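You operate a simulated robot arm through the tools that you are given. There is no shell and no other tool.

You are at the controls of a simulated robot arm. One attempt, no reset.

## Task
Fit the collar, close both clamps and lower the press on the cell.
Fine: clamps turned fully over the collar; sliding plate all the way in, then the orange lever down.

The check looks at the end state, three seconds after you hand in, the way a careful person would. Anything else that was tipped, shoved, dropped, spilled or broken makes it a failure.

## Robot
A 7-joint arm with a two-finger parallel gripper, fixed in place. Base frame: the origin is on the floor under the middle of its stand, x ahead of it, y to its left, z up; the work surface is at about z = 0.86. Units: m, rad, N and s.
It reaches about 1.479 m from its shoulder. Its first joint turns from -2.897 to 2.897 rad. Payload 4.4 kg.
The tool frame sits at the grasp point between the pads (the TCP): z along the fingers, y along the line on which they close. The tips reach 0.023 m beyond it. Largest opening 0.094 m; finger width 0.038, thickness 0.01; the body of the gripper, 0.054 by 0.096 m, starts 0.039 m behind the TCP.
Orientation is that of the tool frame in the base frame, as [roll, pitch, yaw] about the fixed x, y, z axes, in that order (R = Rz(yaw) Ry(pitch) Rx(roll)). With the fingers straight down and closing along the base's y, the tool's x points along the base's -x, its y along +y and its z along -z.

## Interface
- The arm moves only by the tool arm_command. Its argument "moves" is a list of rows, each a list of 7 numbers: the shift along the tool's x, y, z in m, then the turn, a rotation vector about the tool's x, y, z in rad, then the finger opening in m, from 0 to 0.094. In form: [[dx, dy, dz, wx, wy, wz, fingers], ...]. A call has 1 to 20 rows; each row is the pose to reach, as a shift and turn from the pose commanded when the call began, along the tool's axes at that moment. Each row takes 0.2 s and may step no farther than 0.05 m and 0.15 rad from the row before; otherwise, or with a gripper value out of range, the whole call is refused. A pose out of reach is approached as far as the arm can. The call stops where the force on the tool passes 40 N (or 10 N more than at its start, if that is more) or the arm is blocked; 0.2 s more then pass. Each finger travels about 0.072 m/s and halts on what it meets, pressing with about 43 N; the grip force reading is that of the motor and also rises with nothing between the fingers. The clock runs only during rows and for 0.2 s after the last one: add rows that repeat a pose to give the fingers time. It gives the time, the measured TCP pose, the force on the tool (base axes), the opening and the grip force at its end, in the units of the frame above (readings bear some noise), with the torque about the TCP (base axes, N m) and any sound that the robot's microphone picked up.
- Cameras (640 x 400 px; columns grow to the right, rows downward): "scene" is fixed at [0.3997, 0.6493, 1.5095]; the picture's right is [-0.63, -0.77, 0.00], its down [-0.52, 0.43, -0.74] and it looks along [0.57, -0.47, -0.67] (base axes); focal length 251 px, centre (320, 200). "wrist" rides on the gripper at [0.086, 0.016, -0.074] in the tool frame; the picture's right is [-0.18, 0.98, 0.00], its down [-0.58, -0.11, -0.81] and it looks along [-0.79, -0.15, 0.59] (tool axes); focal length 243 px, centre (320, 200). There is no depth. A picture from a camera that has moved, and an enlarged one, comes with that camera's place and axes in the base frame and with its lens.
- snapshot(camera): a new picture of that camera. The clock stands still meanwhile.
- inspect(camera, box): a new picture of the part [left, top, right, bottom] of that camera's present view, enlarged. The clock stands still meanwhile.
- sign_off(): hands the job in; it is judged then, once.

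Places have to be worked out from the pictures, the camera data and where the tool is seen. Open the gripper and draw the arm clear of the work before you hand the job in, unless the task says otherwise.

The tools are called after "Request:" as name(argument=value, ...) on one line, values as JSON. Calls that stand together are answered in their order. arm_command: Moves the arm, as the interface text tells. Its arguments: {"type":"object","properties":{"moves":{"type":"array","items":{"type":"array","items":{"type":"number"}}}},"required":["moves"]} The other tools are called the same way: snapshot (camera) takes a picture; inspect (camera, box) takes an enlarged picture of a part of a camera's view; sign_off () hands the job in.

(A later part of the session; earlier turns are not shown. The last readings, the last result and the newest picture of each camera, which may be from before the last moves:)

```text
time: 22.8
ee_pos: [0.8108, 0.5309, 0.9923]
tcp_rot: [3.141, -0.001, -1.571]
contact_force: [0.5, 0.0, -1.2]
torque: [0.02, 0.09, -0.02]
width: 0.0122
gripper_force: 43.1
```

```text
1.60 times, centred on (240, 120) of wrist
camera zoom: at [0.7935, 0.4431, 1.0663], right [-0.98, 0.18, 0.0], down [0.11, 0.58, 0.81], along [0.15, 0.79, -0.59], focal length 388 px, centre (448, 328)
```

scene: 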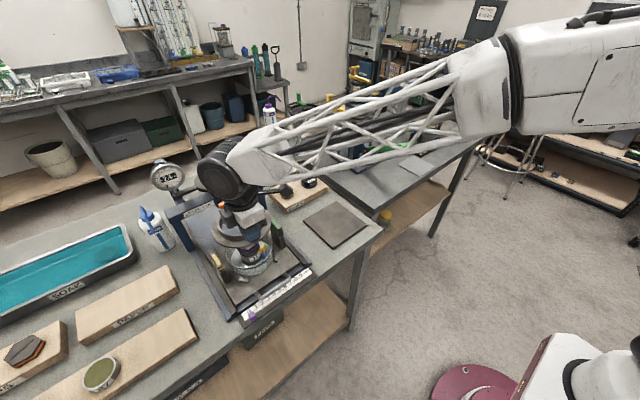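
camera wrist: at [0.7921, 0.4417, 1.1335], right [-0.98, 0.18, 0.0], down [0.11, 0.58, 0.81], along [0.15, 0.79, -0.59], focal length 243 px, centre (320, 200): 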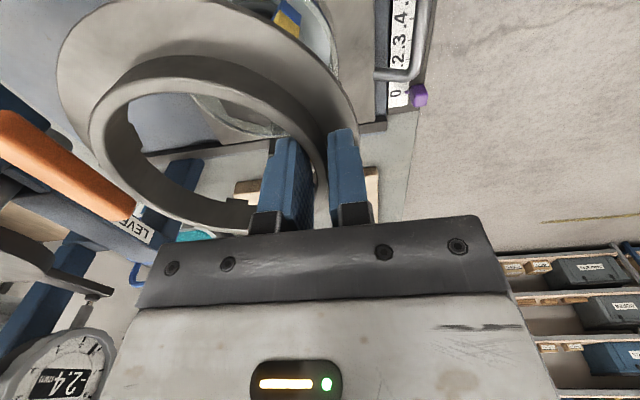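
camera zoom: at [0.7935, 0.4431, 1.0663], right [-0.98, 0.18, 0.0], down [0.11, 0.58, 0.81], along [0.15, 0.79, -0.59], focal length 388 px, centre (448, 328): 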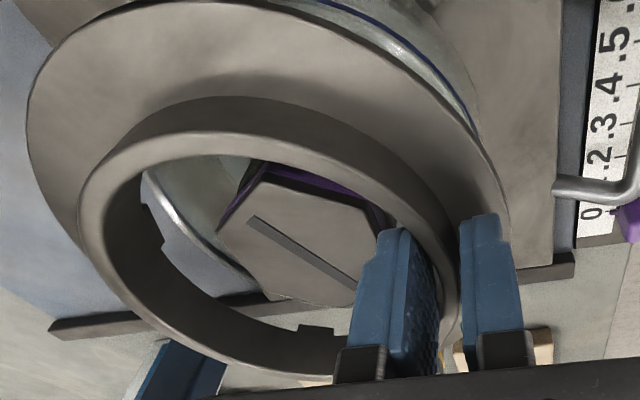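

The collar is around the cap, just above the rim. I'll zoom in through the neck and along the flange edge to see how the rim lies relative to the lugs.

Request:
inspect(camera="wrist", box=[110, 90, 210, 190])

Request:
inspect(camera="wrist", box=[220, 0, 380, 100])

Request:
inspect(camera="scene", box=[215, 240, 279, 280])

Request:
inspect(camera="scene", box=[250, 225, 298, 275])

```text
4.00 times, centred on (160, 140) of wrist
camera zoom: at [0.7935, 0.4431, 1.0663], right [-0.98, 0.18, 0.0], down [0.11, 0.58, 0.81], along [0.15, 0.79, -0.59], focal length 970 px, centre (960, 440)
```

zoom: 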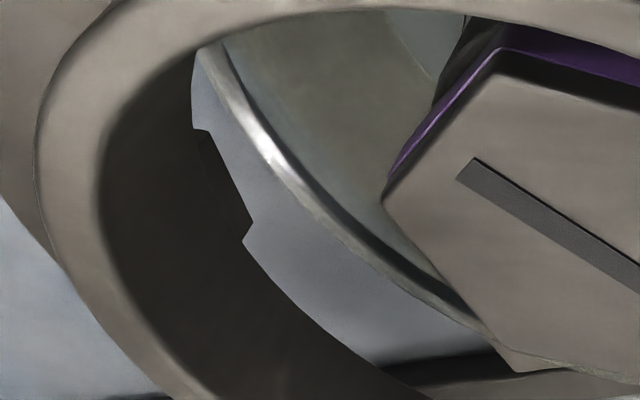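

```text
4.00 times, centred on (300, 50) of wrist
camera zoom: at [0.7935, 0.4431, 1.0663], right [-0.98, 0.18, 0.0], down [0.11, 0.58, 0.81], along [0.15, 0.79, -0.59], focal length 970 px, centre (400, 800)
```

zoom: 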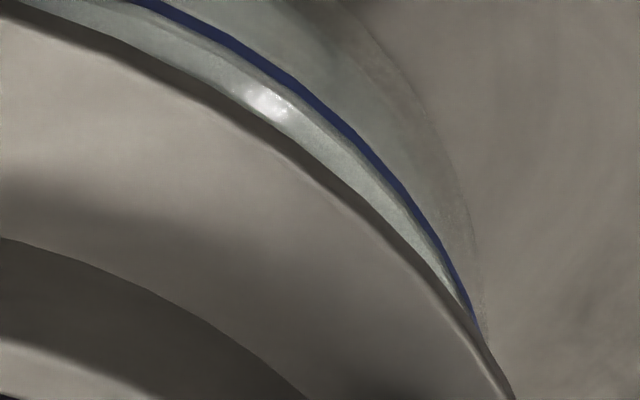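

```text
10.00 times, centred on (247, 260) of scene
camera zoom: at [0.3997, 0.6493, 1.5095], right [-0.63, -0.77, 0.0], down [-0.52, 0.43, -0.74], along [0.57, -0.47, -0.67], focal length 2512 px, centre (1050, -400)
```

zoom: 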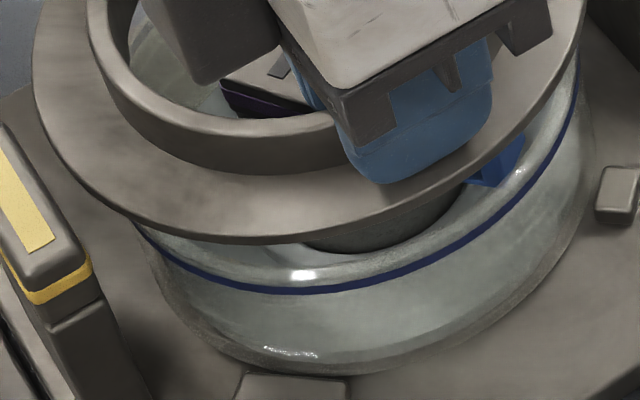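

```text
8.00 times, centred on (274, 250) of scene
camera zoom: at [0.3997, 0.6493, 1.5095], right [-0.63, -0.77, 0.0], down [-0.52, 0.43, -0.74], along [0.57, -0.47, -0.67], focal length 2010 px, centre (688, -200)
```

zoom: 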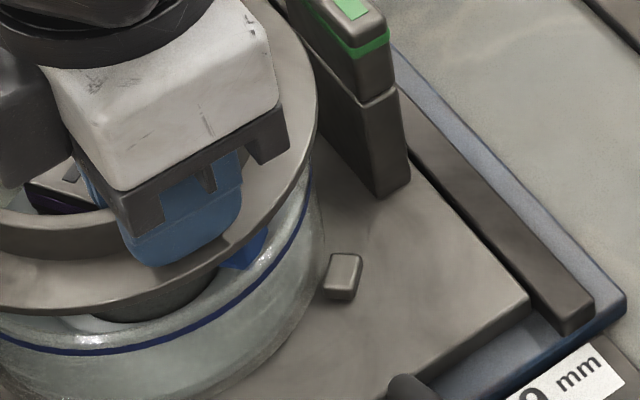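

The centre estimate depends on the rim height, which is still uncertain by about 5 mm (0.930–0.938). I'll lower in small steps and use the shrinking parallax between the lugs and the rim to refine the alignment.

Request:
arm_command(moves=[[0, 0, 0.005, 0, 0, 0, 0.0], [0, 0, 0.01, 0, 0, 0, 0.0], [0, 0, 0.012, 0, 0, 0, 0.0], [0, 0, 0.012, 0, 0, 0, 0.0]])

Request:
inspect(camera="wrist", box=[110, 90, 210, 190])

Request:
inspect(camera="wrist", box=[180, 150, 280, 230])

Request:
inspect(camera="scene", box=[215, 240, 279, 280])

```text
time: 23.8
ee_pos: [0.8106, 0.5309, 0.9812]
tcp_rot: [-3.14, 0.0, -1.571]
contact_force: [-0.2, 0.6, -2.6]
torque: [0.0, 0.09, 0.05]
width: 0.0121
gripper_force: 43.2
```

```text
4.00 times, centred on (160, 140) of wrist
camera zoom: at [0.7931, 0.4424, 1.0546], right [-0.98, 0.18, 0.0], down [0.11, 0.58, 0.81], along [0.15, 0.79, -0.59], focal length 970 px, centre (960, 440)
```

zoom: 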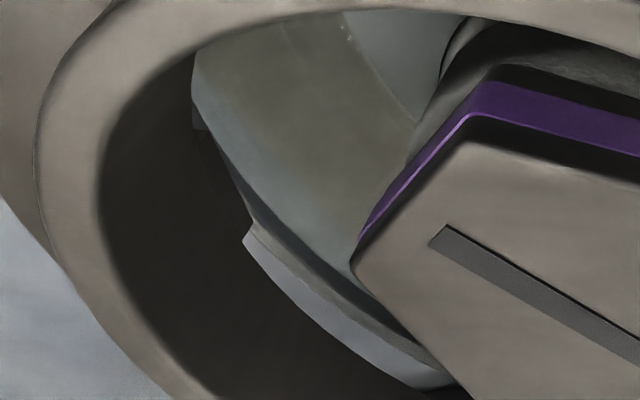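

```text
5.00 times, centred on (230, 190) of wrist
camera zoom: at [0.7931, 0.4424, 1.0546], right [-0.98, 0.18, 0.0], down [0.11, 0.58, 0.81], along [0.15, 0.79, -0.59], focal length 1213 px, centre (770, 250)
```

zoom: 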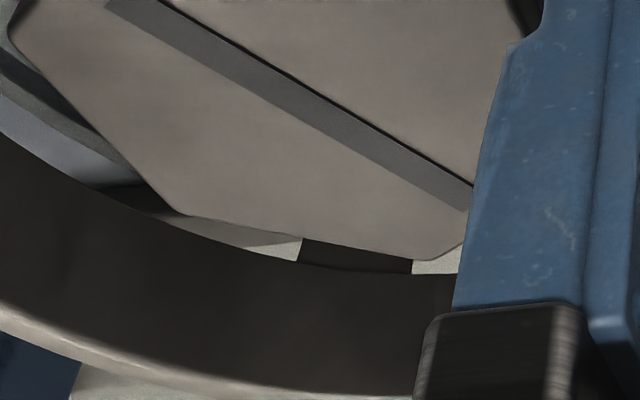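

```text
10.00 times, centred on (247, 260) of scene
camera zoom: at [0.3997, 0.6493, 1.5095], right [-0.63, -0.77, 0.0], down [-0.52, 0.43, -0.74], along [0.57, -0.47, -0.67], focal length 2512 px, centre (1050, -400)
```

zoom: 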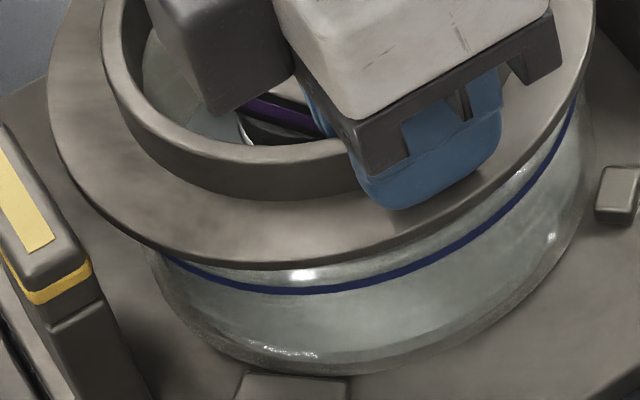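

The refit gives a rim height of about 0.9365 and a dish centre of about (0.857, 0.530), which matches where the collar is now. I'll lower in small steps and watch the force for lug contact.

Request:
arm_command(moves=[[0, 0, 0.002, 0, 0, 0, 0.0], [0, 0, 0.004, 0, 0, 0, 0.0], [0, 0, 0.004, 0, 0, 0, 0.0]])

Request:
inspect(camera="wrist", box=[110, 90, 210, 190])

```text
time: 24.6
ee_pos: [0.8103, 0.5299, 0.9766]
tcp_rot: [3.141, -0.001, -1.571]
contact_force: [0.2, -0.8, -2.6]
torque: [-0.01, 0.1, 0.01]
width: 0.0122
gripper_force: 43.0
```

```text
4.00 times, centred on (160, 140) of wrist
camera zoom: at [0.793, 0.4425, 1.0506], right [-0.98, 0.18, 0.0], down [0.11, 0.58, 0.81], along [0.15, 0.79, -0.59], focal length 970 px, centre (960, 440)
```

zoom: 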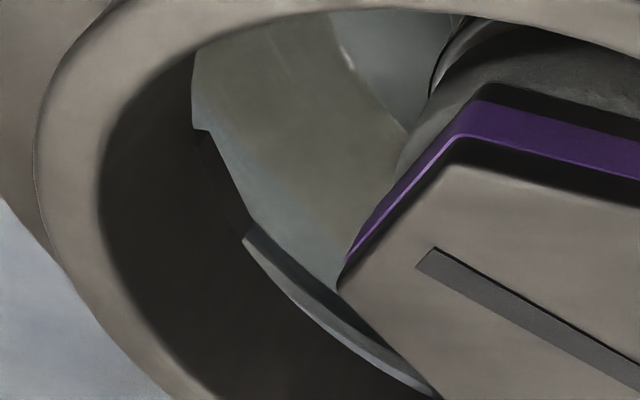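

No contact yet, and the lug edge now appears inside the dish wall. I'll keep lowering in 2 mm steps.

Request:
arm_command(moves=[[0, 0, 0.001, 0, 0, 0, 0.0], [0, 0, 0.002, 0, 0, 0, 0.0], [0, 0, 0.003, 0, 0, 0, 0.0], [0, 0, 0.003, 0, 0, 0, 0.0]])

Request:
inspect(camera="wrist", box=[110, 90, 210, 190])

Request:
inspect(camera="scene", box=[215, 240, 279, 280])

```text
time: 25.6
ee_pos: [0.8102, 0.5303, 0.9715]
tcp_rot: [-3.14, 0.0, -1.571]
contact_force: [0.1, -0.4, -0.5]
torque: [-0.04, 0.12, 0.0]
width: 0.012
gripper_force: 43.5
```

```text
4.00 times, centred on (160, 140) of wrist
camera zoom: at [0.7932, 0.4429, 1.0472], right [-0.98, 0.18, 0.0], down [0.11, 0.58, 0.81], along [0.15, 0.79, -0.59], focal length 970 px, centre (960, 440)
```

zoom: 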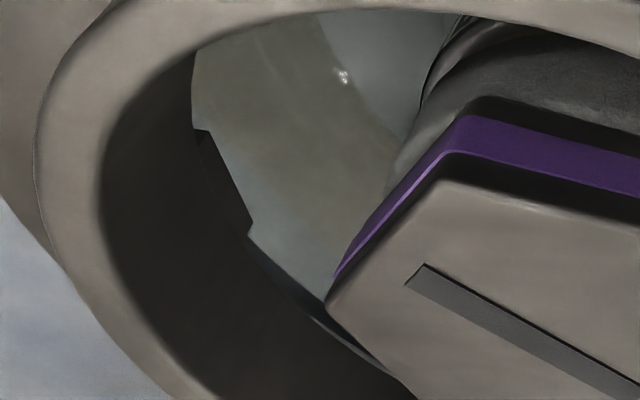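

```text
10.00 times, centred on (247, 260) of scene
camera zoom: at [0.3997, 0.6493, 1.5095], right [-0.63, -0.77, 0.0], down [-0.52, 0.43, -0.74], along [0.57, -0.47, -0.67], focal length 2512 px, centre (1050, -400)
```

zoom: 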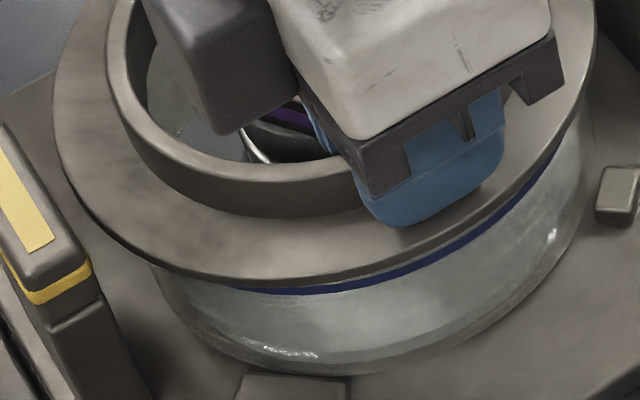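

Still free, with the lugs apparently going inside. I'll continue down.

Request:
arm_command(moves=[[0, 0, 0.001, 0, 0, 0, 0.0], [0, 0, 0.002, 0, 0, 0, 0.0], [0, 0, 0.003, 0, 0, 0, 0.0], [0, 0, 0.003, 0, 0, 0, 0.0]])

Request:
inspect(camera="scene", box=[215, 240, 279, 280])

```text
time: 26.6
ee_pos: [0.8104, 0.5301, 0.9701]
tcp_rot: [-3.141, 0.0, -1.57]
contact_force: [0.5, 0.0, -2.6]
torque: [0.0, 0.08, -0.01]
width: 0.012
gripper_force: 43.0
```

```text
10.00 times, centred on (247, 260) of scene
camera zoom: at [0.3997, 0.6493, 1.5095], right [-0.63, -0.77, 0.0], down [-0.52, 0.43, -0.74], along [0.57, -0.47, -0.67], focal length 2512 px, centre (1050, -400)
```

zoom: 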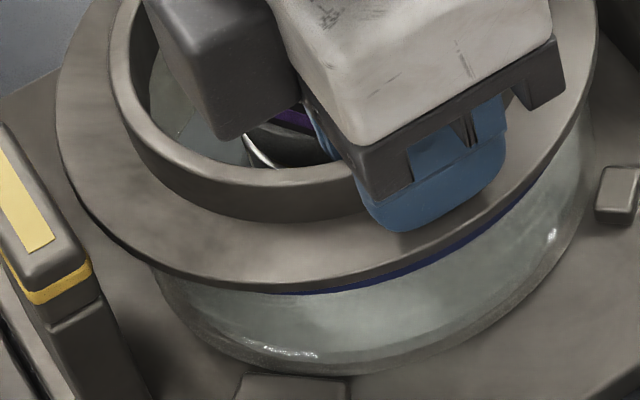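

Comparing flange overhang left and right, the collar seems 2–3 mm off towards (+x, +y). I'll nudge it slightly back and lower another 3 mm.

Request:
arm_command(moves=[[0.0005, 0.001, 0, 0, 0, 0, 0.0], [0.001, 0.0018, 0, 0, 0, 0, 0.0], [0.001, 0.0018, 0.001, 0, 0, 0, 0.0], [0.001, 0.0018, 0.002, 0, 0, 0, 0.0], [0.001, 0.0018, 0.003, 0, 0, 0, 0.0], [0.001, 0.0018, 0.003, 0, 0, 0, 0.0]])

Request:
inspect(camera="scene", box=[215, 240, 279, 280])

Request:
inspect(camera="wrist", box=[60, 0, 380, 200])

```text
time: 28.0
ee_pos: [0.8072, 0.5288, 0.9667]
tcp_rot: [-3.141, 0.0, -1.572]
contact_force: [-0.7, 0.3, -1.6]
torque: [0.0, 0.1, 0.01]
width: 0.0119
gripper_force: 43.0
```

```text
10.00 times, centred on (247, 260) of scene
camera zoom: at [0.3997, 0.6493, 1.5095], right [-0.63, -0.77, 0.0], down [-0.52, 0.43, -0.74], along [0.57, -0.47, -0.67], focal length 2512 px, centre (1050, -400)
```

zoom: 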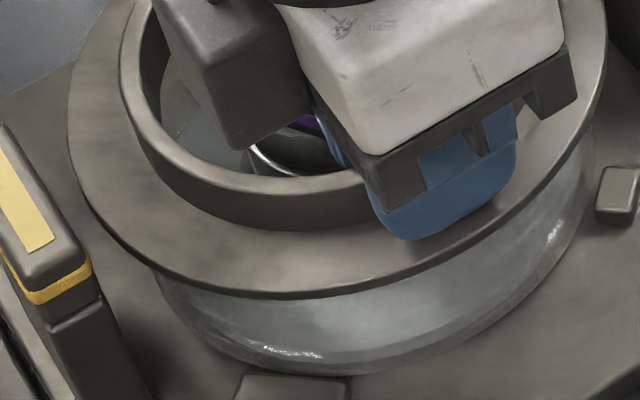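

```text
2.00 times, centred on (220, 100) of wrist
camera zoom: at [0.7914, 0.4412, 1.0418], right [-0.98, 0.18, 0.0], down [0.11, 0.58, 0.81], along [0.15, 0.79, -0.59], focal length 485 px, centre (520, 400)
```

zoom: 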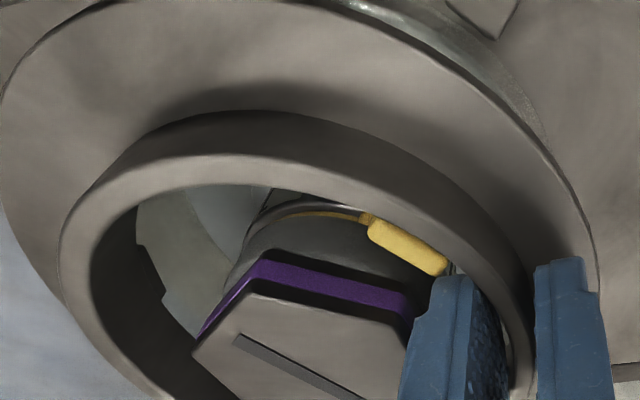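

The left-right offset is now matched and there's still no contact. I'll continue down in 1 mm steps to find the seat.

Request:
arm_command(moves=[[0, 0, 0.001, 0, 0, 0, 0.0], [0, 0, 0.002, 0, 0, 0, 0.0], [0, 0, 0.003, 0, 0, 0, 0.0], [0, 0, 0.003, 0, 0, 0, 0.0]])

Request:
inspect(camera="scene", box=[215, 240, 279, 280])

```text
time: 29.0
ee_pos: [0.8083, 0.529, 0.9651]
tcp_rot: [-3.141, 0.001, -1.57]
contact_force: [0.9, -1.3, 10.6]
torque: [-0.32, 0.05, -0.03]
width: 0.0121
gripper_force: 43.0
```

```text
10.00 times, centred on (247, 260) of scene
camera zoom: at [0.3997, 0.6493, 1.5095], right [-0.63, -0.77, 0.0], down [-0.52, 0.43, -0.74], along [0.57, -0.47, -0.67], focal length 2512 px, centre (1050, -400)
```

zoom: 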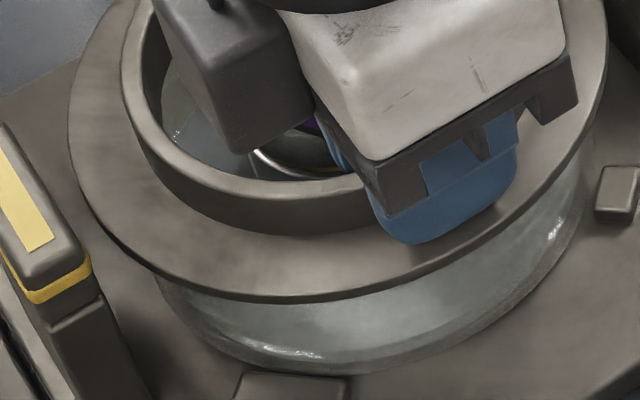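

Contact is at Fz≈+10.6 N with TCP z≈0.965, which matches the flange meeting the rim. Before releasing I'll check the lugs against the dish wall at high zoom.

Request:
inspect(camera="wrist", box=[120, 100, 184, 160])

Request:
inspect(camera="wrist", box=[230, 0, 390, 100])

Request:
inspect(camera="scene", box=[236, 222, 300, 262])

```text
6.67 times, centred on (152, 130) of wrist
camera zoom: at [0.7912, 0.4412, 1.0399], right [-0.98, 0.18, 0.0], down [0.11, 0.58, 0.81], along [0.15, 0.79, -0.59], focal length 1618 px, centre (1440, 667)
```

zoom: 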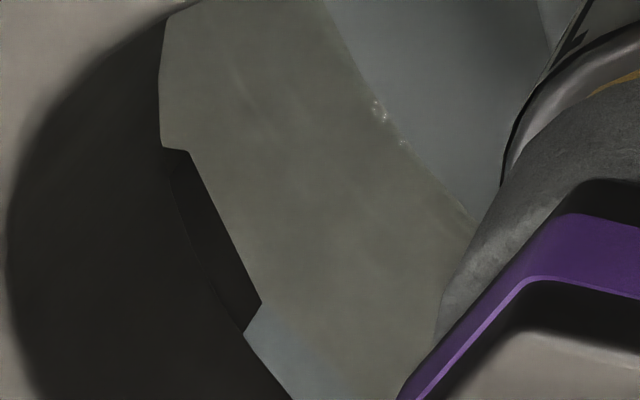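

```text
4.00 times, centred on (310, 50) of wrist
camera zoom: at [0.7912, 0.4412, 1.0399], right [-0.98, 0.18, 0.0], down [0.11, 0.58, 0.81], along [0.15, 0.79, -0.59], focal length 970 px, centre (360, 800)
```

zoom: 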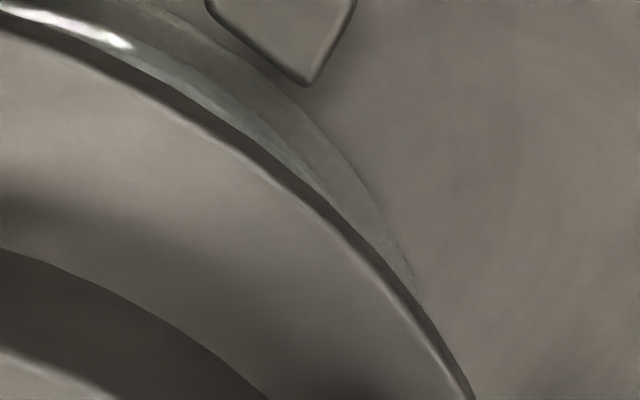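

```text
10.00 times, centred on (268, 242) of scene
camera zoom: at [0.3997, 0.6493, 1.5095], right [-0.63, -0.77, 0.0], down [-0.52, 0.43, -0.74], along [0.57, -0.47, -0.67], focal length 2512 px, centre (840, -220)
```

zoom: 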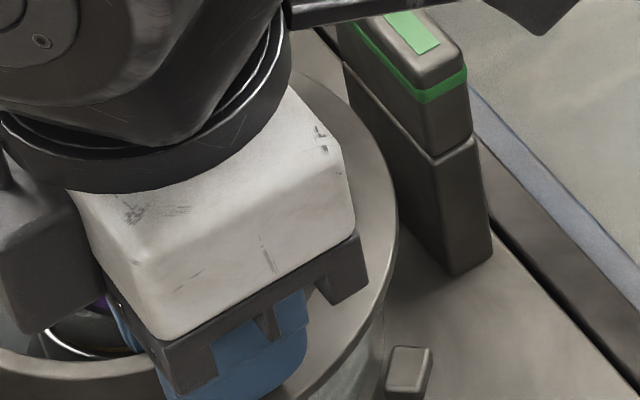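

The +x lug is clearly inside the dish wall, and the blue line is now hidden by the flange, so it looks seated. I'll relieve the pressure by 1 mm, open the fingers only a few millimetres (the cap is close to the inner finger) and check.

Request:
arm_command(moves=[[0, 0, -0.001, 0, 0, 0, 0.0], [0, 0, -0.001, 0, 0, 0, 0.0], [0, 0, -0.001, 0, 0, 0, 0.015], [0, 0, -0.001, 0, 0, 0, 0.018], [0, 0, -0.001, 0, 0, 0, 0.018]])

Request:
inspect(camera="scene", box=[215, 240, 279, 280])

Request:
inspect(camera="wrist", box=[60, 0, 380, 200])

```text
time: 30.2
ee_pos: [0.8092, 0.5284, 0.9654]
tcp_rot: [3.141, 0.0, -1.571]
contact_force: [0.1, -0.1, 0.8]
torque: [-0.04, -0.01, 0.0]
width: 0.0182
gripper_force: 0.1
```

```text
10.00 times, centred on (247, 260) of scene
camera zoom: at [0.3997, 0.6493, 1.5095], right [-0.63, -0.77, 0.0], down [-0.52, 0.43, -0.74], along [0.57, -0.47, -0.67], focal length 2512 px, centre (1050, -400)
```

zoom: 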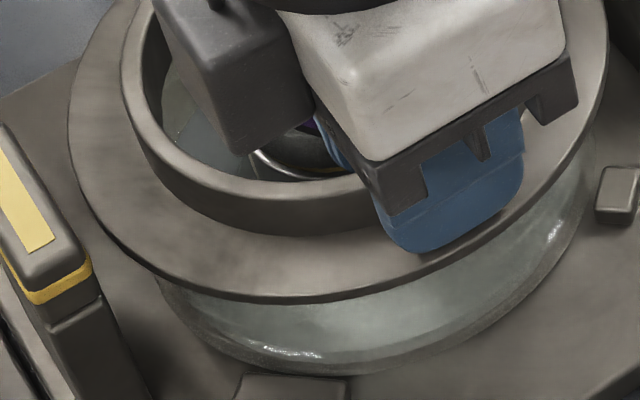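

```text
2.00 times, centred on (220, 100) of wrist
camera zoom: at [0.791, 0.4413, 1.04], right [-0.98, 0.18, 0.0], down [0.11, 0.58, 0.81], along [0.15, 0.79, -0.59], focal length 485 px, centre (520, 400)
```

zoom: 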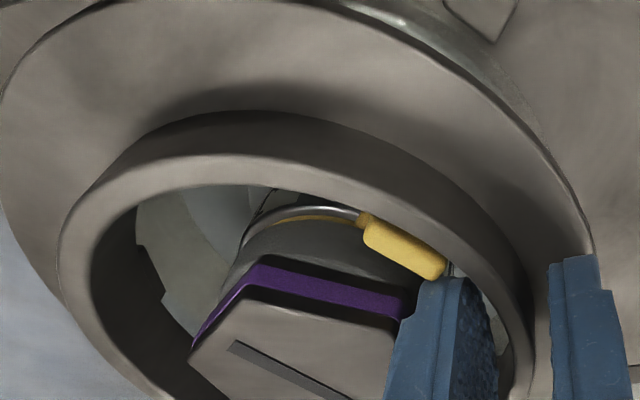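

The collar stayed put when released, with no residual force. I'll raise the gripper straight up, gently, clear of the neck and cap.

Request:
arm_command(moves=[[0, 0, -0.004, 0, 0, 0, 0.018], [0, 0, -0.01, 0, 0, 0, 0.018], [0, 0, -0.02, 0, 0, 0, 0.018], [0, 0, -0.04, 0, 0, 0, 0.018], [0, 0, -0.07, 0, 0, 0, 0.018], [0, 0, -0.11, 0, 0, 0, 0.018], [0, 0, -0.15, 0, 0, 0, 0.018], [0, 0, -0.15, 0, 0, 0, 0.018]])

Request:
snapshot(camera="wrist")

Request:
inspect(camera="scene", box=[215, 215, 311, 275])

```text
time: 32.0
ee_pos: [0.8086, 0.5274, 1.1168]
tcp_rot: [-3.141, 0.0, -1.573]
contact_force: [0.6, 0.6, -0.5]
torque: [0.0, 0.02, 0.04]
width: 0.0179
gripper_force: 0.1
```

```text
taken
camera wrist: at [0.7911, 0.4398, 1.1914], right [-0.98, 0.18, 0.0], down [0.11, 0.58, 0.81], along [0.15, 0.79, -0.59], focal length 243 px, centre (320, 200)
```

wrist: 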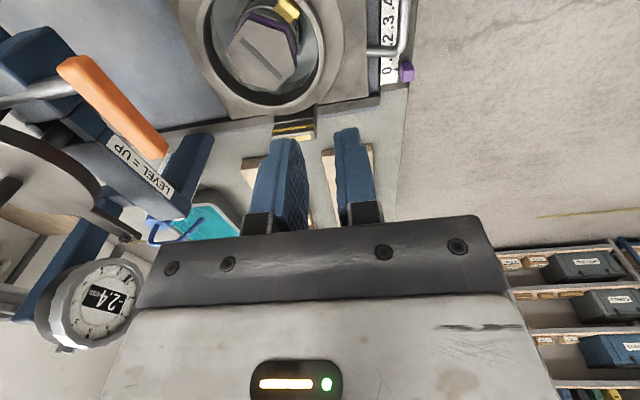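

```text
6.67 times, centred on (263, 245) of scene
camera zoom: at [0.3997, 0.6493, 1.5095], right [-0.63, -0.77, 0.0], down [-0.52, 0.43, -0.74], along [0.57, -0.47, -0.67], focal length 1675 px, centre (700, -100)
```

zoom: 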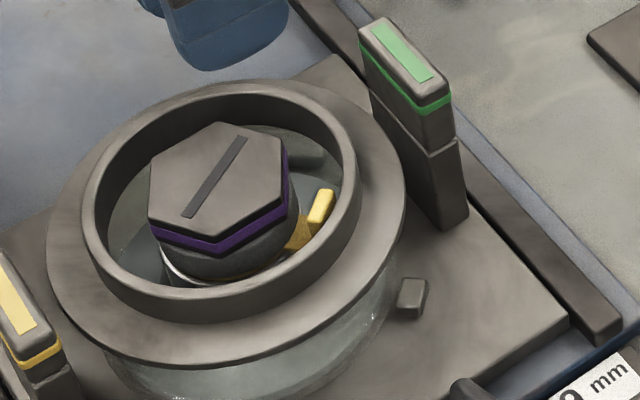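

The collar sits level. To verify seating from the side, I'll turn back to yaw 0 while retreating toward the robot, then tilt the wrist camera toward horizontal.

Request:
arm_command(moves=[[0, 0.012, 0, 0, 0, 0.14, 0.03], [0, 0.024, 0.0, 0, 0, 0.28, 0.05], [0, 0.036, 0.005, 0, 0, 0.42, 0.06], [0, 0.05, 0.01, 0, 0, 0.56, 0.07], [0, 0.065, 0.02, 0, 0, 0.7, 0.08], [0, 0.08, 0.03, 0, 0, 0.84, 0.094], [0, 0.095, 0.045, 0, 0, 0.98, 0.094], [0, 0.11, 0.06, 0, 0, 1.12, 0.094], [0, 0.125, 0.075, 0, 0, 1.26, 0.094], [0, 0.14, 0.09, 0, 0, 1.4, 0.094], [0, 0.15, 0.1, 0, 0, 1.5, 0.094], [0, 0.15, 0.1, 0, 0, 1.5708, 0.094], [0, 0.15, 0.1, 0, 0, 1.5708, 0.094]])

Request:
arm_command(moves=[[0, 0, 0, 0, -0.13, 0, 0.094], [0.01, 0, 0, 0, -0.26, 0, 0.094], [0.02, 0, 0, 0, -0.39, 0, 0.094], [0.03, 0, 0, 0, -0.52, 0, 0.094], [0.04, 0, 0, 0, -0.63, 0, 0.094], [0.04, 0, 0, 0, -0.63, 0, 0.094]])

Request:
snapshot(camera="wrist")

```text
time: 34.8
ee_pos: [0.6588, 0.5298, 1.0139]
tcp_rot: [3.141, -0.001, 3.141]
contact_force: [0.2, -0.1, 0.8]
torque: [0.0, -0.02, 0.01]
width: 0.0942
gripper_force: 0.1
```

```text
time: 36.2
ee_pos: [0.6174, 0.5299, 1.015]
tcp_rot: [-3.141, 0.632, -3.141]
contact_force: [-0.1, 0.6, -0.4]
torque: [0.04, 0.03, -0.02]
width: 0.094
gripper_force: 0.1
```

```text
taken
camera wrist: at [0.5031, 0.5446, 1.024], right [0.15, 0.98, 0.11], down [-0.01, -0.11, 0.99], along [0.99, -0.15, -0.01], focal length 243 px, centre (320, 200)
```

wrist: 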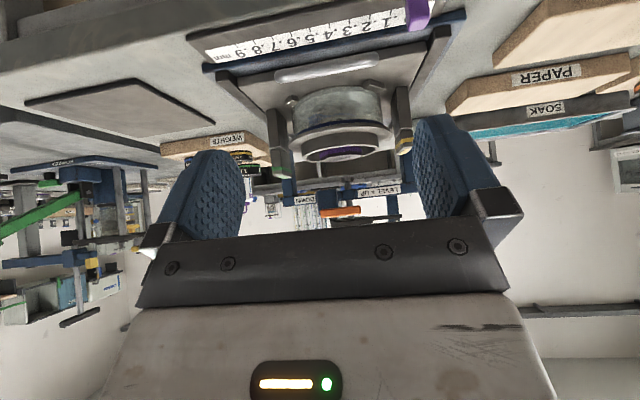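

Now I have a low side view. I'll enlarge the dish, collar and clamps.

Request:
inspect(camera="wrist", box=[250, 70, 430, 182])

Request:
inspect(camera="wrist", box=[280, 100, 400, 172])

Request:
inspect(camera="scene", box=[215, 215, 311, 285])

```text
3.56 times, centred on (340, 126) of wrist
camera zoom: at [0.5031, 0.5446, 1.024], right [0.15, 0.98, 0.11], down [-0.01, -0.11, 0.99], along [0.99, -0.15, -0.01], focal length 863 px, centre (249, 463)
```

zoom: 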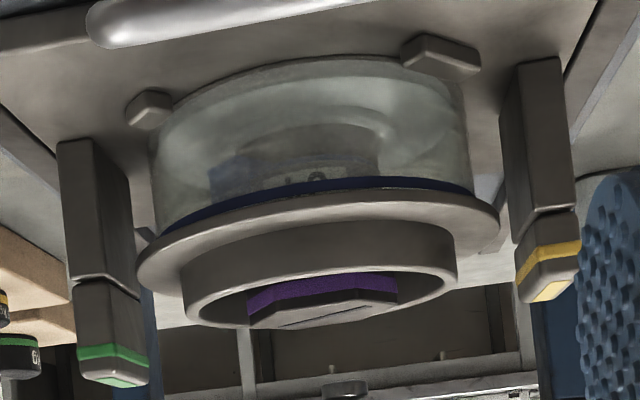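

```text
5.33 times, centred on (340, 136) of wrist
camera zoom: at [0.5031, 0.5446, 1.024], right [0.15, 0.98, 0.11], down [-0.01, -0.11, 0.99], along [0.99, -0.15, -0.01], focal length 1294 px, centre (213, 541)
```

zoom: 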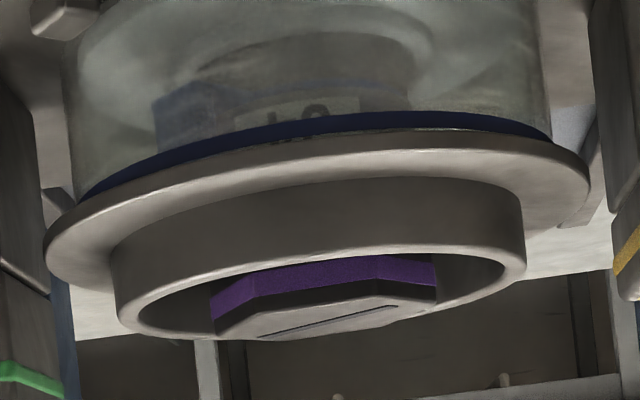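

```text
5.71 times, centred on (263, 250) of scene
camera zoom: at [0.3997, 0.6493, 1.5095], right [-0.63, -0.77, 0.0], down [-0.52, 0.43, -0.74], along [0.57, -0.47, -0.67], focal length 1436 px, centre (646, -86)
```

zoom: 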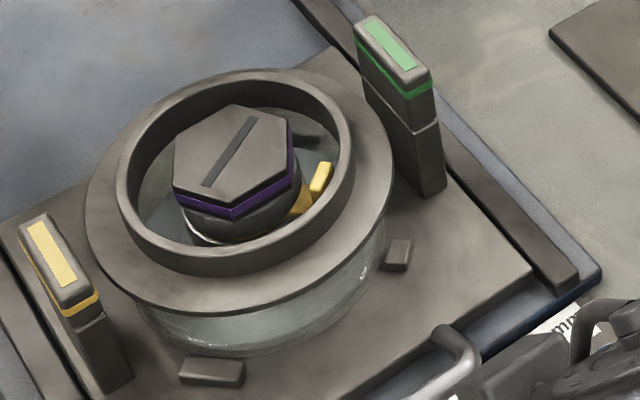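

The side view shows the flange sitting on the rim and laterally centred. I'll zoom on both ends of the rim to check for any residual tilt.

Request:
inspect(camera="wrist", box=[284, 112, 324, 152])

Request:
inspect(camera="wrist", box=[356, 108, 396, 148])

Request:
inspect(camera="wrist", box=[318, 108, 366, 140])

```text
10.00 times, centred on (304, 132) of wrist
camera zoom: at [0.5031, 0.5446, 1.024], right [0.15, 0.98, 0.11], down [-0.01, -0.11, 0.99], along [0.99, -0.15, -0.01], focal length 2426 px, centre (480, 880)
```

zoom: 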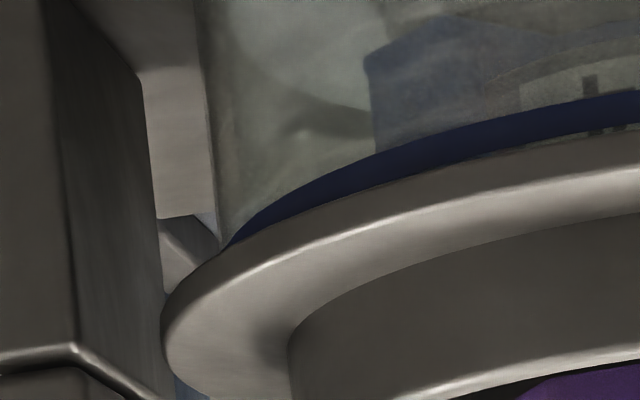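

```text
10.00 times, centred on (376, 128) of wrist
camera zoom: at [0.5031, 0.5446, 1.024], right [0.15, 0.98, 0.11], down [-0.01, -0.11, 0.99], along [0.99, -0.15, -0.01], focal length 2426 px, centre (-240, 920)
```

zoom: 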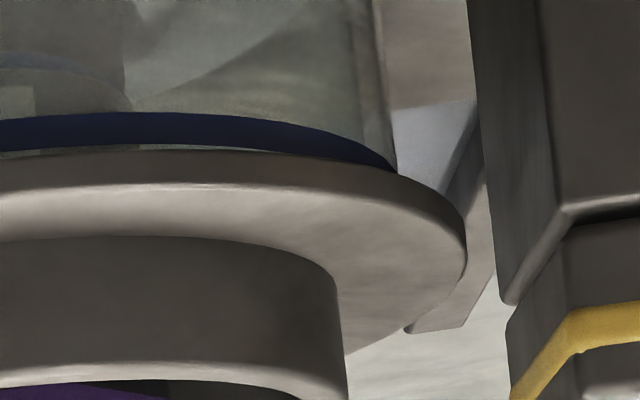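

```text
12.50 times, centred on (342, 124) of wrist
camera zoom: at [0.5031, 0.5446, 1.024], right [0.15, 0.98, 0.11], down [-0.01, -0.11, 0.99], along [0.99, -0.15, -0.01], focal length 3033 px, centre (45, 1150)
```

zoom: 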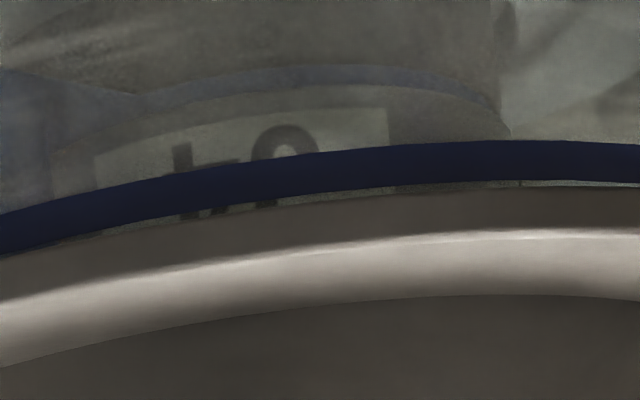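

The collar is centred to within about 1 mm and seated, and the clamp arm bottoms sit just above the flange top. Next is the green clamp. I'll tilt the tool back to vertical while rising a little.

Request:
arm_command(moves=[[-0.006, 0, -0.008, 0, 0.13, 0, 0.094], [-0.012, 0, -0.016, 0, 0.26, 0, 0.094], [-0.018, 0, -0.024, 0, 0.39, 0, 0.094], [-0.024, 0, -0.032, 0, 0.52, 0, 0.08], [-0.0295, 0, -0.0404, 0, 0.63, 0, 0.06], [-0.0295, 0, -0.0404, 0, 0.63, 0, 0.04]])

Request:
arm_command(moves=[[0, 0, 0, 0, 0, 0, 0.036]])

```text
time: 37.6
ee_pos: [0.6175, 0.5286, 1.064]
tcp_rot: [-3.142, -0.002, -3.14]
contact_force: [1.3, 0.6, 0.0]
torque: [0.01, -0.02, 0.01]
width: 0.0401
gripper_force: 0.1
```

```text
time: 38.0
ee_pos: [0.6176, 0.528, 1.0648]
tcp_rot: [3.141, 0.0, -3.14]
contact_force: [-0.1, 0.5, -0.3]
torque: [0.01, 0.03, 0.02]
width: 0.0359
gripper_force: 0.0
```

I'll move above the green clamp arm at about (0.857, 0.4415) with the fingers 3.6 cm apart, staying high, and check the alignment.

Request:
arm_command(moves=[[-0.04, -0.0144, 0, 0, 0, 0, 0.036], [-0.08, -0.0288, 0, 0, 0, 0, 0.036], [-0.12, -0.0432, 0, 0, 0, 0, 0.036], [-0.16, -0.0576, 0.005, 0, 0, 0, 0.036], [-0.2, -0.072, 0.01, 0, 0, 0, 0.036], [-0.2395, -0.0864, 0.02, 0, 0, 0, 0.036], [-0.2395, -0.0864, 0.035, 0, 0, 0, 0.036], [-0.2395, -0.0864, 0.035, 0, 0, 0, 0.036]])

Request:
inspect(camera="wrist", box=[220, 40, 460, 200])

Request:
inspect(camera="scene", box=[240, 190, 336, 250])

```text
time: 39.8
ee_pos: [0.8575, 0.4416, 1.0301]
tcp_rot: [-3.141, 0.0, 3.141]
contact_force: [0.0, 0.4, 0.6]
torque: [-0.03, -0.01, 0.02]
width: 0.036
gripper_force: 0.0
```

```text
2.50 times, centred on (340, 120) of wrist
camera zoom: at [0.7705, 0.4578, 1.1049], right [0.18, 0.98, 0.0], down [0.58, -0.11, 0.81], along [0.79, -0.15, -0.59], focal length 606 px, centre (270, 400)
```

zoom: 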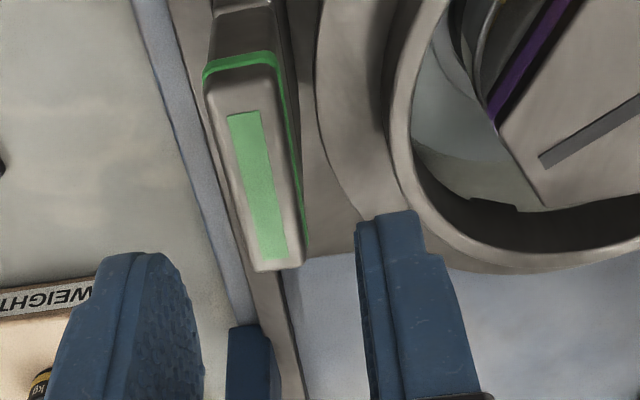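

```text
6.67 times, centred on (288, 220) of scene
camera zoom: at [0.3997, 0.6493, 1.5095], right [-0.63, -0.77, 0.0], down [-0.52, 0.43, -0.74], along [0.57, -0.47, -0.67], focal length 1675 px, centre (533, 67)
```

zoom: 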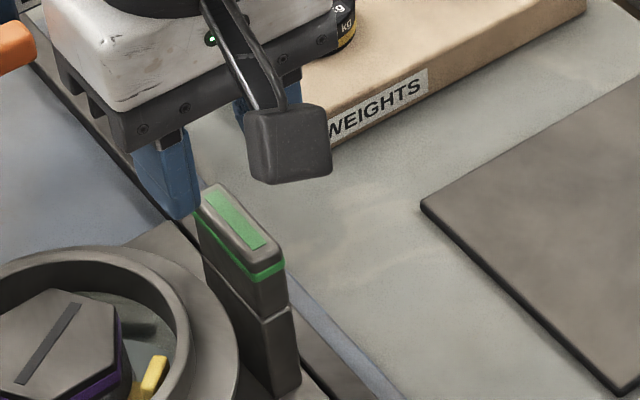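

The arm's centre measures about (0.856, 0.439). I'll shift 2 mm and descend so the fingers straddle only the upper arm, with the tips just above the flange and seam level.

Request:
arm_command(moves=[[0.001, -0.002, 0.01, 0, 0, 0, 0.036], [0.001, -0.002, 0.025, 0, 0, 0, 0.036], [0.001, -0.002, 0.04, 0, 0, 0, 0.036], [0.001, -0.002, 0.05, 0, 0, 0, 0.036], [0.001, -0.002, 0.056, 0, 0, 0, 0.036], [0.001, -0.002, 0.056, 0, 0, 0, 0.036]])

Request:
inspect(camera="scene", box=[240, 190, 336, 250])

Request:
inspect(camera="wrist", box=[220, 40, 460, 240])

```text
time: 41.2
ee_pos: [0.856, 0.44, 0.9751]
tcp_rot: [-3.142, -0.001, -3.141]
contact_force: [0.3, 0.1, -1.0]
torque: [0.01, 0.0, 0.0]
width: 0.036
gripper_force: 0.1
```

```text
6.67 times, centred on (288, 220) of scene
camera zoom: at [0.3997, 0.6493, 1.5095], right [-0.63, -0.77, 0.0], down [-0.52, 0.43, -0.74], along [0.57, -0.47, -0.67], focal length 1675 px, centre (533, 67)
```

zoom: 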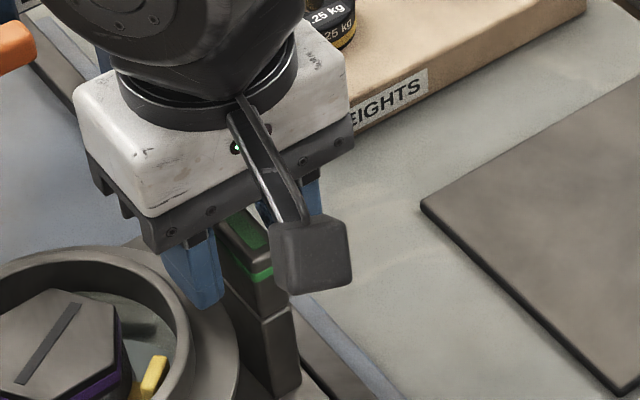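

```text
2.00 times, centred on (340, 140) of wrist
camera zoom: at [0.7693, 0.4557, 1.0485], right [0.18, 0.98, 0.0], down [0.58, -0.11, 0.81], along [0.79, -0.15, -0.59], focal length 485 px, centre (280, 320)
```

zoom: 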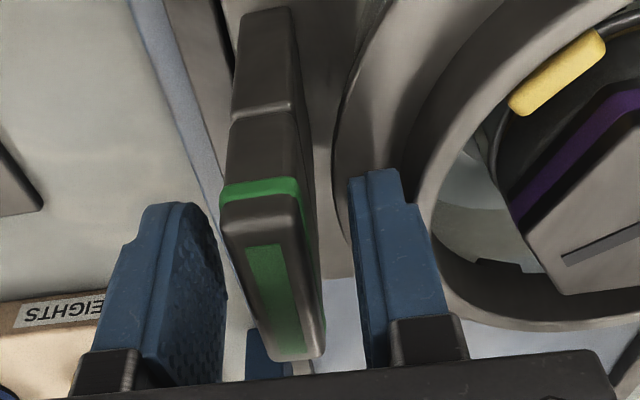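

The fingers straddle the arm well. I'll close on it and read the forces.

Request:
arm_command(moves=[[0, 0, 0, 0, 0, 0, 0.026], [0, 0, 0, 0, 0, 0, 0.018], [0, 0, 0, 0, 0, 0, 0.012], [0, 0, 0, 0, 0, 0, 0.0], [0, 0, 0, 0, 0, 0, 0.0]])

```text
time: 42.4
ee_pos: [0.8559, 0.4405, 0.975]
tcp_rot: [-3.141, -0.001, -3.14]
contact_force: [0.5, 5.1, 0.1]
torque: [0.0, -0.06, 0.02]
width: 0.0158
gripper_force: 44.9
```

It's gripped at 15.8 mm with a small 5 N side load, so the arm is slightly to +y. I'll test a small turn of about 0.1 rad (counter-clockwise from above) and watch the torque.

Request:
arm_command(moves=[[0, 0.0005, 0, 0, 0, -0.04, 0.0], [0, 0.0005, 0, 0, 0, -0.08, 0.0], [0, 0.0005, 0, 0, 0, -0.08, 0.0]])

Request:
inspect(camera="wrist", box=[220, 40, 460, 240])

```text
time: 43.2
ee_pos: [0.8559, 0.441, 0.9744]
tcp_rot: [3.141, -0.001, -3.062]
contact_force: [0.2, -15.8, 1.8]
torque: [-0.11, -0.02, -2.04]
width: 0.0176
gripper_force: 45.2
```

```text
2.00 times, centred on (340, 140) of wrist
camera zoom: at [0.7683, 0.4489, 1.0486], right [0.11, 0.99, 0.0], down [0.59, -0.06, 0.81], along [0.8, -0.09, -0.59], focal length 485 px, centre (280, 320)
```

zoom: 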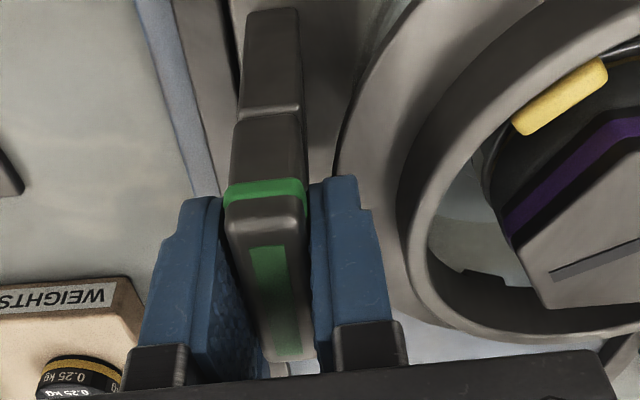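

The arm resisted strongly (−2.0 N·m) and the fingers were wedged apart, so this direction is blocked. I'll return and try the other way.

Request:
arm_command(moves=[[0, 0, 0, 0, 0, 0.04, 0.0], [0, 0, 0, 0, 0, 0.08, 0.0], [0, 0, 0, 0, 0, 0.08, 0.0]])

Request:
arm_command(moves=[[0, 0, 0, 0, 0, 0.04, 0.0], [0, 0, 0, 0, 0, 0.08, 0.0], [0, 0, 0, 0, 0, 0.08, 0.0]])

Request:
inspect(camera="wrist", box=[220, 40, 460, 240])

```text
time: 44.0
ee_pos: [0.8563, 0.441, 0.9748]
tcp_rot: [3.14, 0.001, -3.142]
contact_force: [-0.9, -26.0, 4.0]
torque: [-0.28, 0.12, -0.08]
width: 0.016
gripper_force: 45.0
```

```text
time: 44.8
ee_pos: [0.8567, 0.4408, 0.9732]
tcp_rot: [-3.141, 0.0, 3.059]
contact_force: [-0.8, -25.9, -0.2]
torque: [-0.19, -0.67, -0.11]
width: 0.0158
gripper_force: 44.5
```

```text
2.00 times, centred on (340, 140) of wrist
camera zoom: at [0.7711, 0.4631, 1.0486], right [0.26, 0.96, 0.0], down [0.57, -0.16, 0.81], along [0.78, -0.21, -0.59], focal length 485 px, centre (280, 320)
```

zoom: 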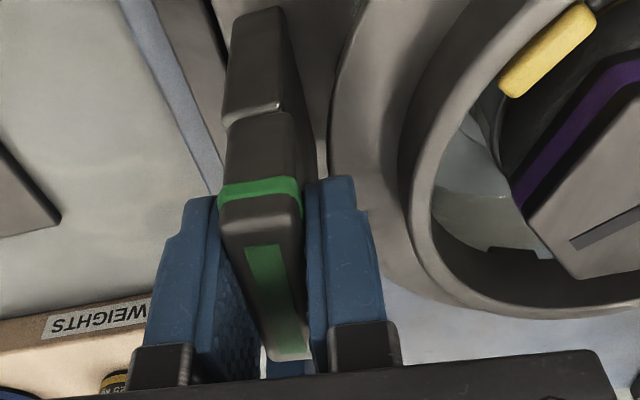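

This direction works. The arm is turning clockwise about its own centre, and the torque is small. I'll ease off the side load (0.4 mm) and continue turning.

Request:
arm_command(moves=[[0, -0.0004, 0, 0, 0, 0.0, 0.0], [0, -0.0004, 0, 0, 0, 0.08, 0.0], [0, -0.0004, 0, 0, 0, 0.16, 0.0], [0, -0.0004, 0, 0, 0, 0.24, 0.0], [0, -0.0004, 0, 0, 0, 0.32, 0.0], [0, -0.0004, 0, 0, 0, 0.32, 0.0]])

Request:
inspect(camera="wrist", box=[220, 40, 460, 240])

```text
time: 46.2
ee_pos: [0.8564, 0.4432, 0.9744]
tcp_rot: [3.138, -0.001, 2.741]
contact_force: [21.8, 30.2, -9.9]
torque: [0.38, 0.66, 0.15]
width: 0.0154
gripper_force: 44.8
```

```text
2.00 times, centred on (340, 140) of wrist
camera zoom: at [0.7826, 0.4897, 1.0486], right [0.55, 0.83, 0.0], down [0.49, -0.33, 0.81], along [0.67, -0.45, -0.59], focal length 485 px, centre (280, 320)
```

zoom: 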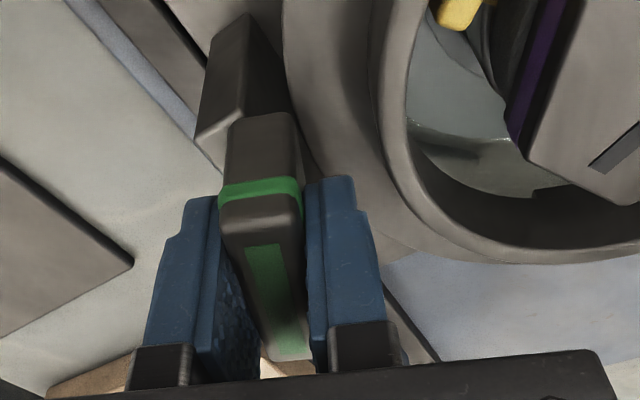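

Side forces have built up to about 37 N, so my grip isn't exactly on the pivot. I'll ease the tool about 0.7 mm along the force direction without turning, to see how it responds.

Request:
arm_command(moves=[[0, 0.0004, 0, 0, 0, 0, 0.0], [0, 0.0007, 0, 0, 0, 0, 0.0], [0, 0.0007, 0, 0, 0, 0, 0.0]])

```text
time: 47.0
ee_pos: [0.8556, 0.4415, 0.9729]
tcp_rot: [3.14, 0.001, 2.742]
contact_force: [9.8, 40.5, -8.2]
torque: [-0.32, -1.27, 0.18]
width: 0.0159
gripper_force: 45.7
```

The response isn't a simple offset, so stress has built up in the grip. I'll open slightly to relieve it, check that the arm stays where it is, and then re-grip.

Request:
arm_command(moves=[[0, 0, 0, 0, 0, 0, 0.02], [0, 0, 0, 0, 0, 0, 0.028], [0, 0, 0, 0, 0, 0, 0.028]])

Request:
inspect(camera="wrist", box=[220, 40, 460, 240])

Request:
inspect(camera="scene", box=[215, 200, 311, 290])

```text
time: 47.8
ee_pos: [0.8573, 0.4396, 0.9743]
tcp_rot: [-3.141, 0.0, 2.739]
contact_force: [0.1, -0.2, -0.2]
torque: [-0.01, -0.02, -0.02]
width: 0.0276
gripper_force: 0.1
```

```text
2.00 times, centred on (340, 140) of wrist
camera zoom: at [0.783, 0.4884, 1.0486], right [0.55, 0.83, 0.0], down [0.49, -0.33, 0.81], along [0.67, -0.45, -0.59], focal length 485 px, centre (280, 320)
```

zoom: 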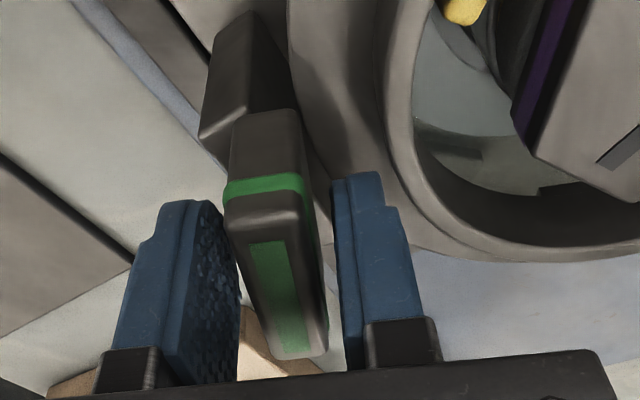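

```text
4.44 times, centred on (263, 245) of scene
camera zoom: at [0.3997, 0.6493, 1.5095], right [-0.63, -0.77, 0.0], down [-0.52, 0.43, -0.74], along [0.57, -0.47, -0.67], focal length 1116 px, centre (573, 0)
```

zoom: 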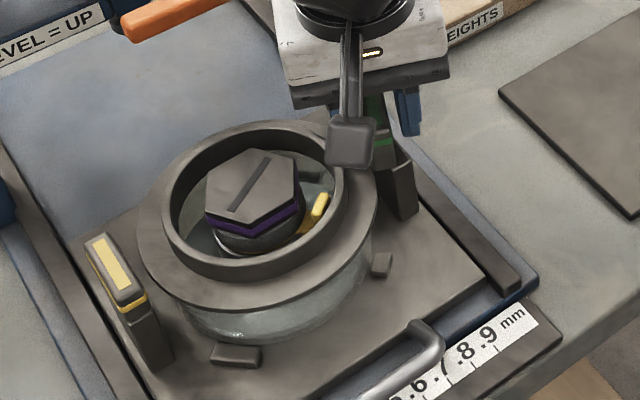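

The arm stays where it was turned. I'll now use the fingers as a loose wrench (18 mm opening around the 16 mm arm) so no clamping stress builds up, and keep turning.

Request:
arm_command(moves=[[0, 0, 0, 0, 0, 0, 0.018], [0, 0, 0, 0, 0, 0, 0.018], [0, 0, 0, 0, 0, 0.1, 0.018], [0, 0, 0, 0, 0, 0.2, 0.018], [0, 0, 0, 0, 0, 0.3, 0.018], [0, 0, 0, 0, 0, 0.4, 0.018], [0, 0, 0, 0, 0, 0.4, 0.018]])

Request:
inspect(camera="wrist", box=[220, 40, 460, 240])

```text
time: 49.4
ee_pos: [0.8579, 0.4416, 0.974]
tcp_rot: [-3.141, -0.001, 2.34]
contact_force: [1.6, 4.2, 0.7]
torque: [-0.01, -0.01, -0.02]
width: 0.0197
gripper_force: 1.9
```

```text
2.00 times, centred on (340, 140) of wrist
camera zoom: at [0.808, 0.5136, 1.0483], right [0.83, 0.55, 0.0], down [0.33, -0.49, 0.81], along [0.44, -0.67, -0.59], focal length 485 px, centre (280, 320)
```

zoom: 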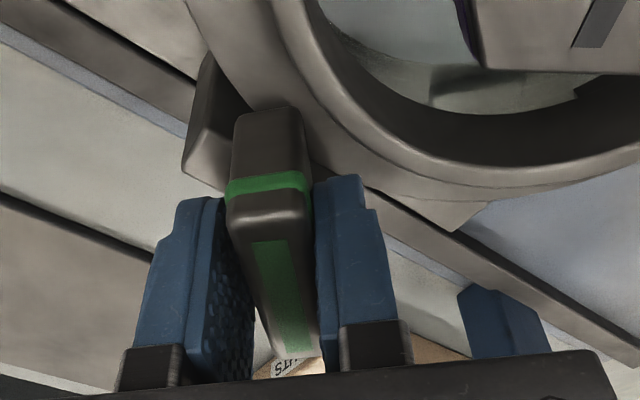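

It's turning smoothly, about 0.8 rad so far with almost no force. I'll continue toward 90°.

Request:
arm_command(moves=[[0, 0, 0, 0, 0, 0.1, 0.018], [0, 0, 0, 0, 0, 0.2, 0.018], [0, 0, 0, 0, 0, 0.3, 0.018], [0, 0, 0, 0, 0, 0.4, 0.018], [0, 0, 0, 0, 0, 0.5, 0.018], [0, 0, 0, 0, 0, 0.6, 0.018], [0, 0, 0, 0, 0, 0.7, 0.018], [0, 0, 0, 0, 0, 0.7, 0.018]])

Request:
inspect(camera="wrist", box=[220, 40, 460, 240])

Request:
inspect(camera="scene", box=[215, 200, 311, 290])

```text
time: 51.2
ee_pos: [0.8575, 0.4412, 0.9747]
tcp_rot: [3.141, 0.001, 1.637]
contact_force: [9.1, 3.0, -0.9]
torque: [0.08, -0.06, 0.03]
width: 0.022
gripper_force: 4.9
```

```text
2.00 times, centred on (340, 140) of wrist
camera zoom: at [0.8666, 0.5276, 1.0483], right [0.99, -0.12, 0.0], down [-0.07, -0.59, 0.81], along [-0.09, -0.8, -0.59], focal length 485 px, centre (280, 320)
```

zoom: 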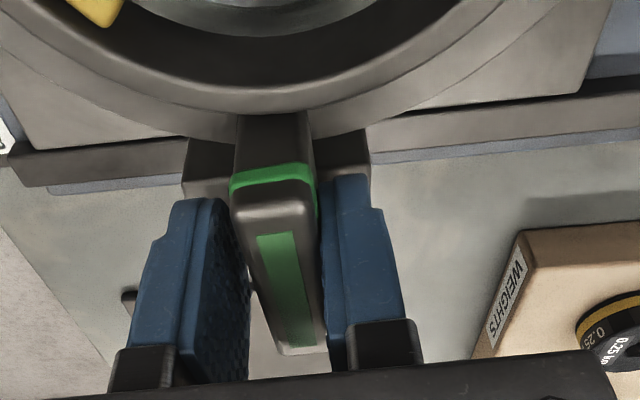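

```text
4.44 times, centred on (263, 245) of scene
camera zoom: at [0.3997, 0.6493, 1.5095], right [-0.63, -0.77, 0.0], down [-0.52, 0.43, -0.74], along [0.57, -0.47, -0.67], focal length 1116 px, centre (573, 0)
```

zoom: 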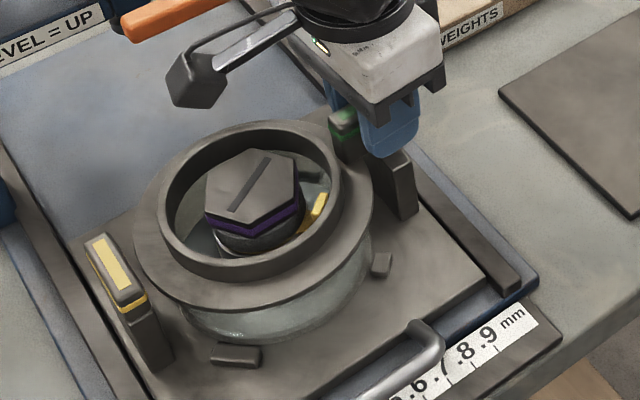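

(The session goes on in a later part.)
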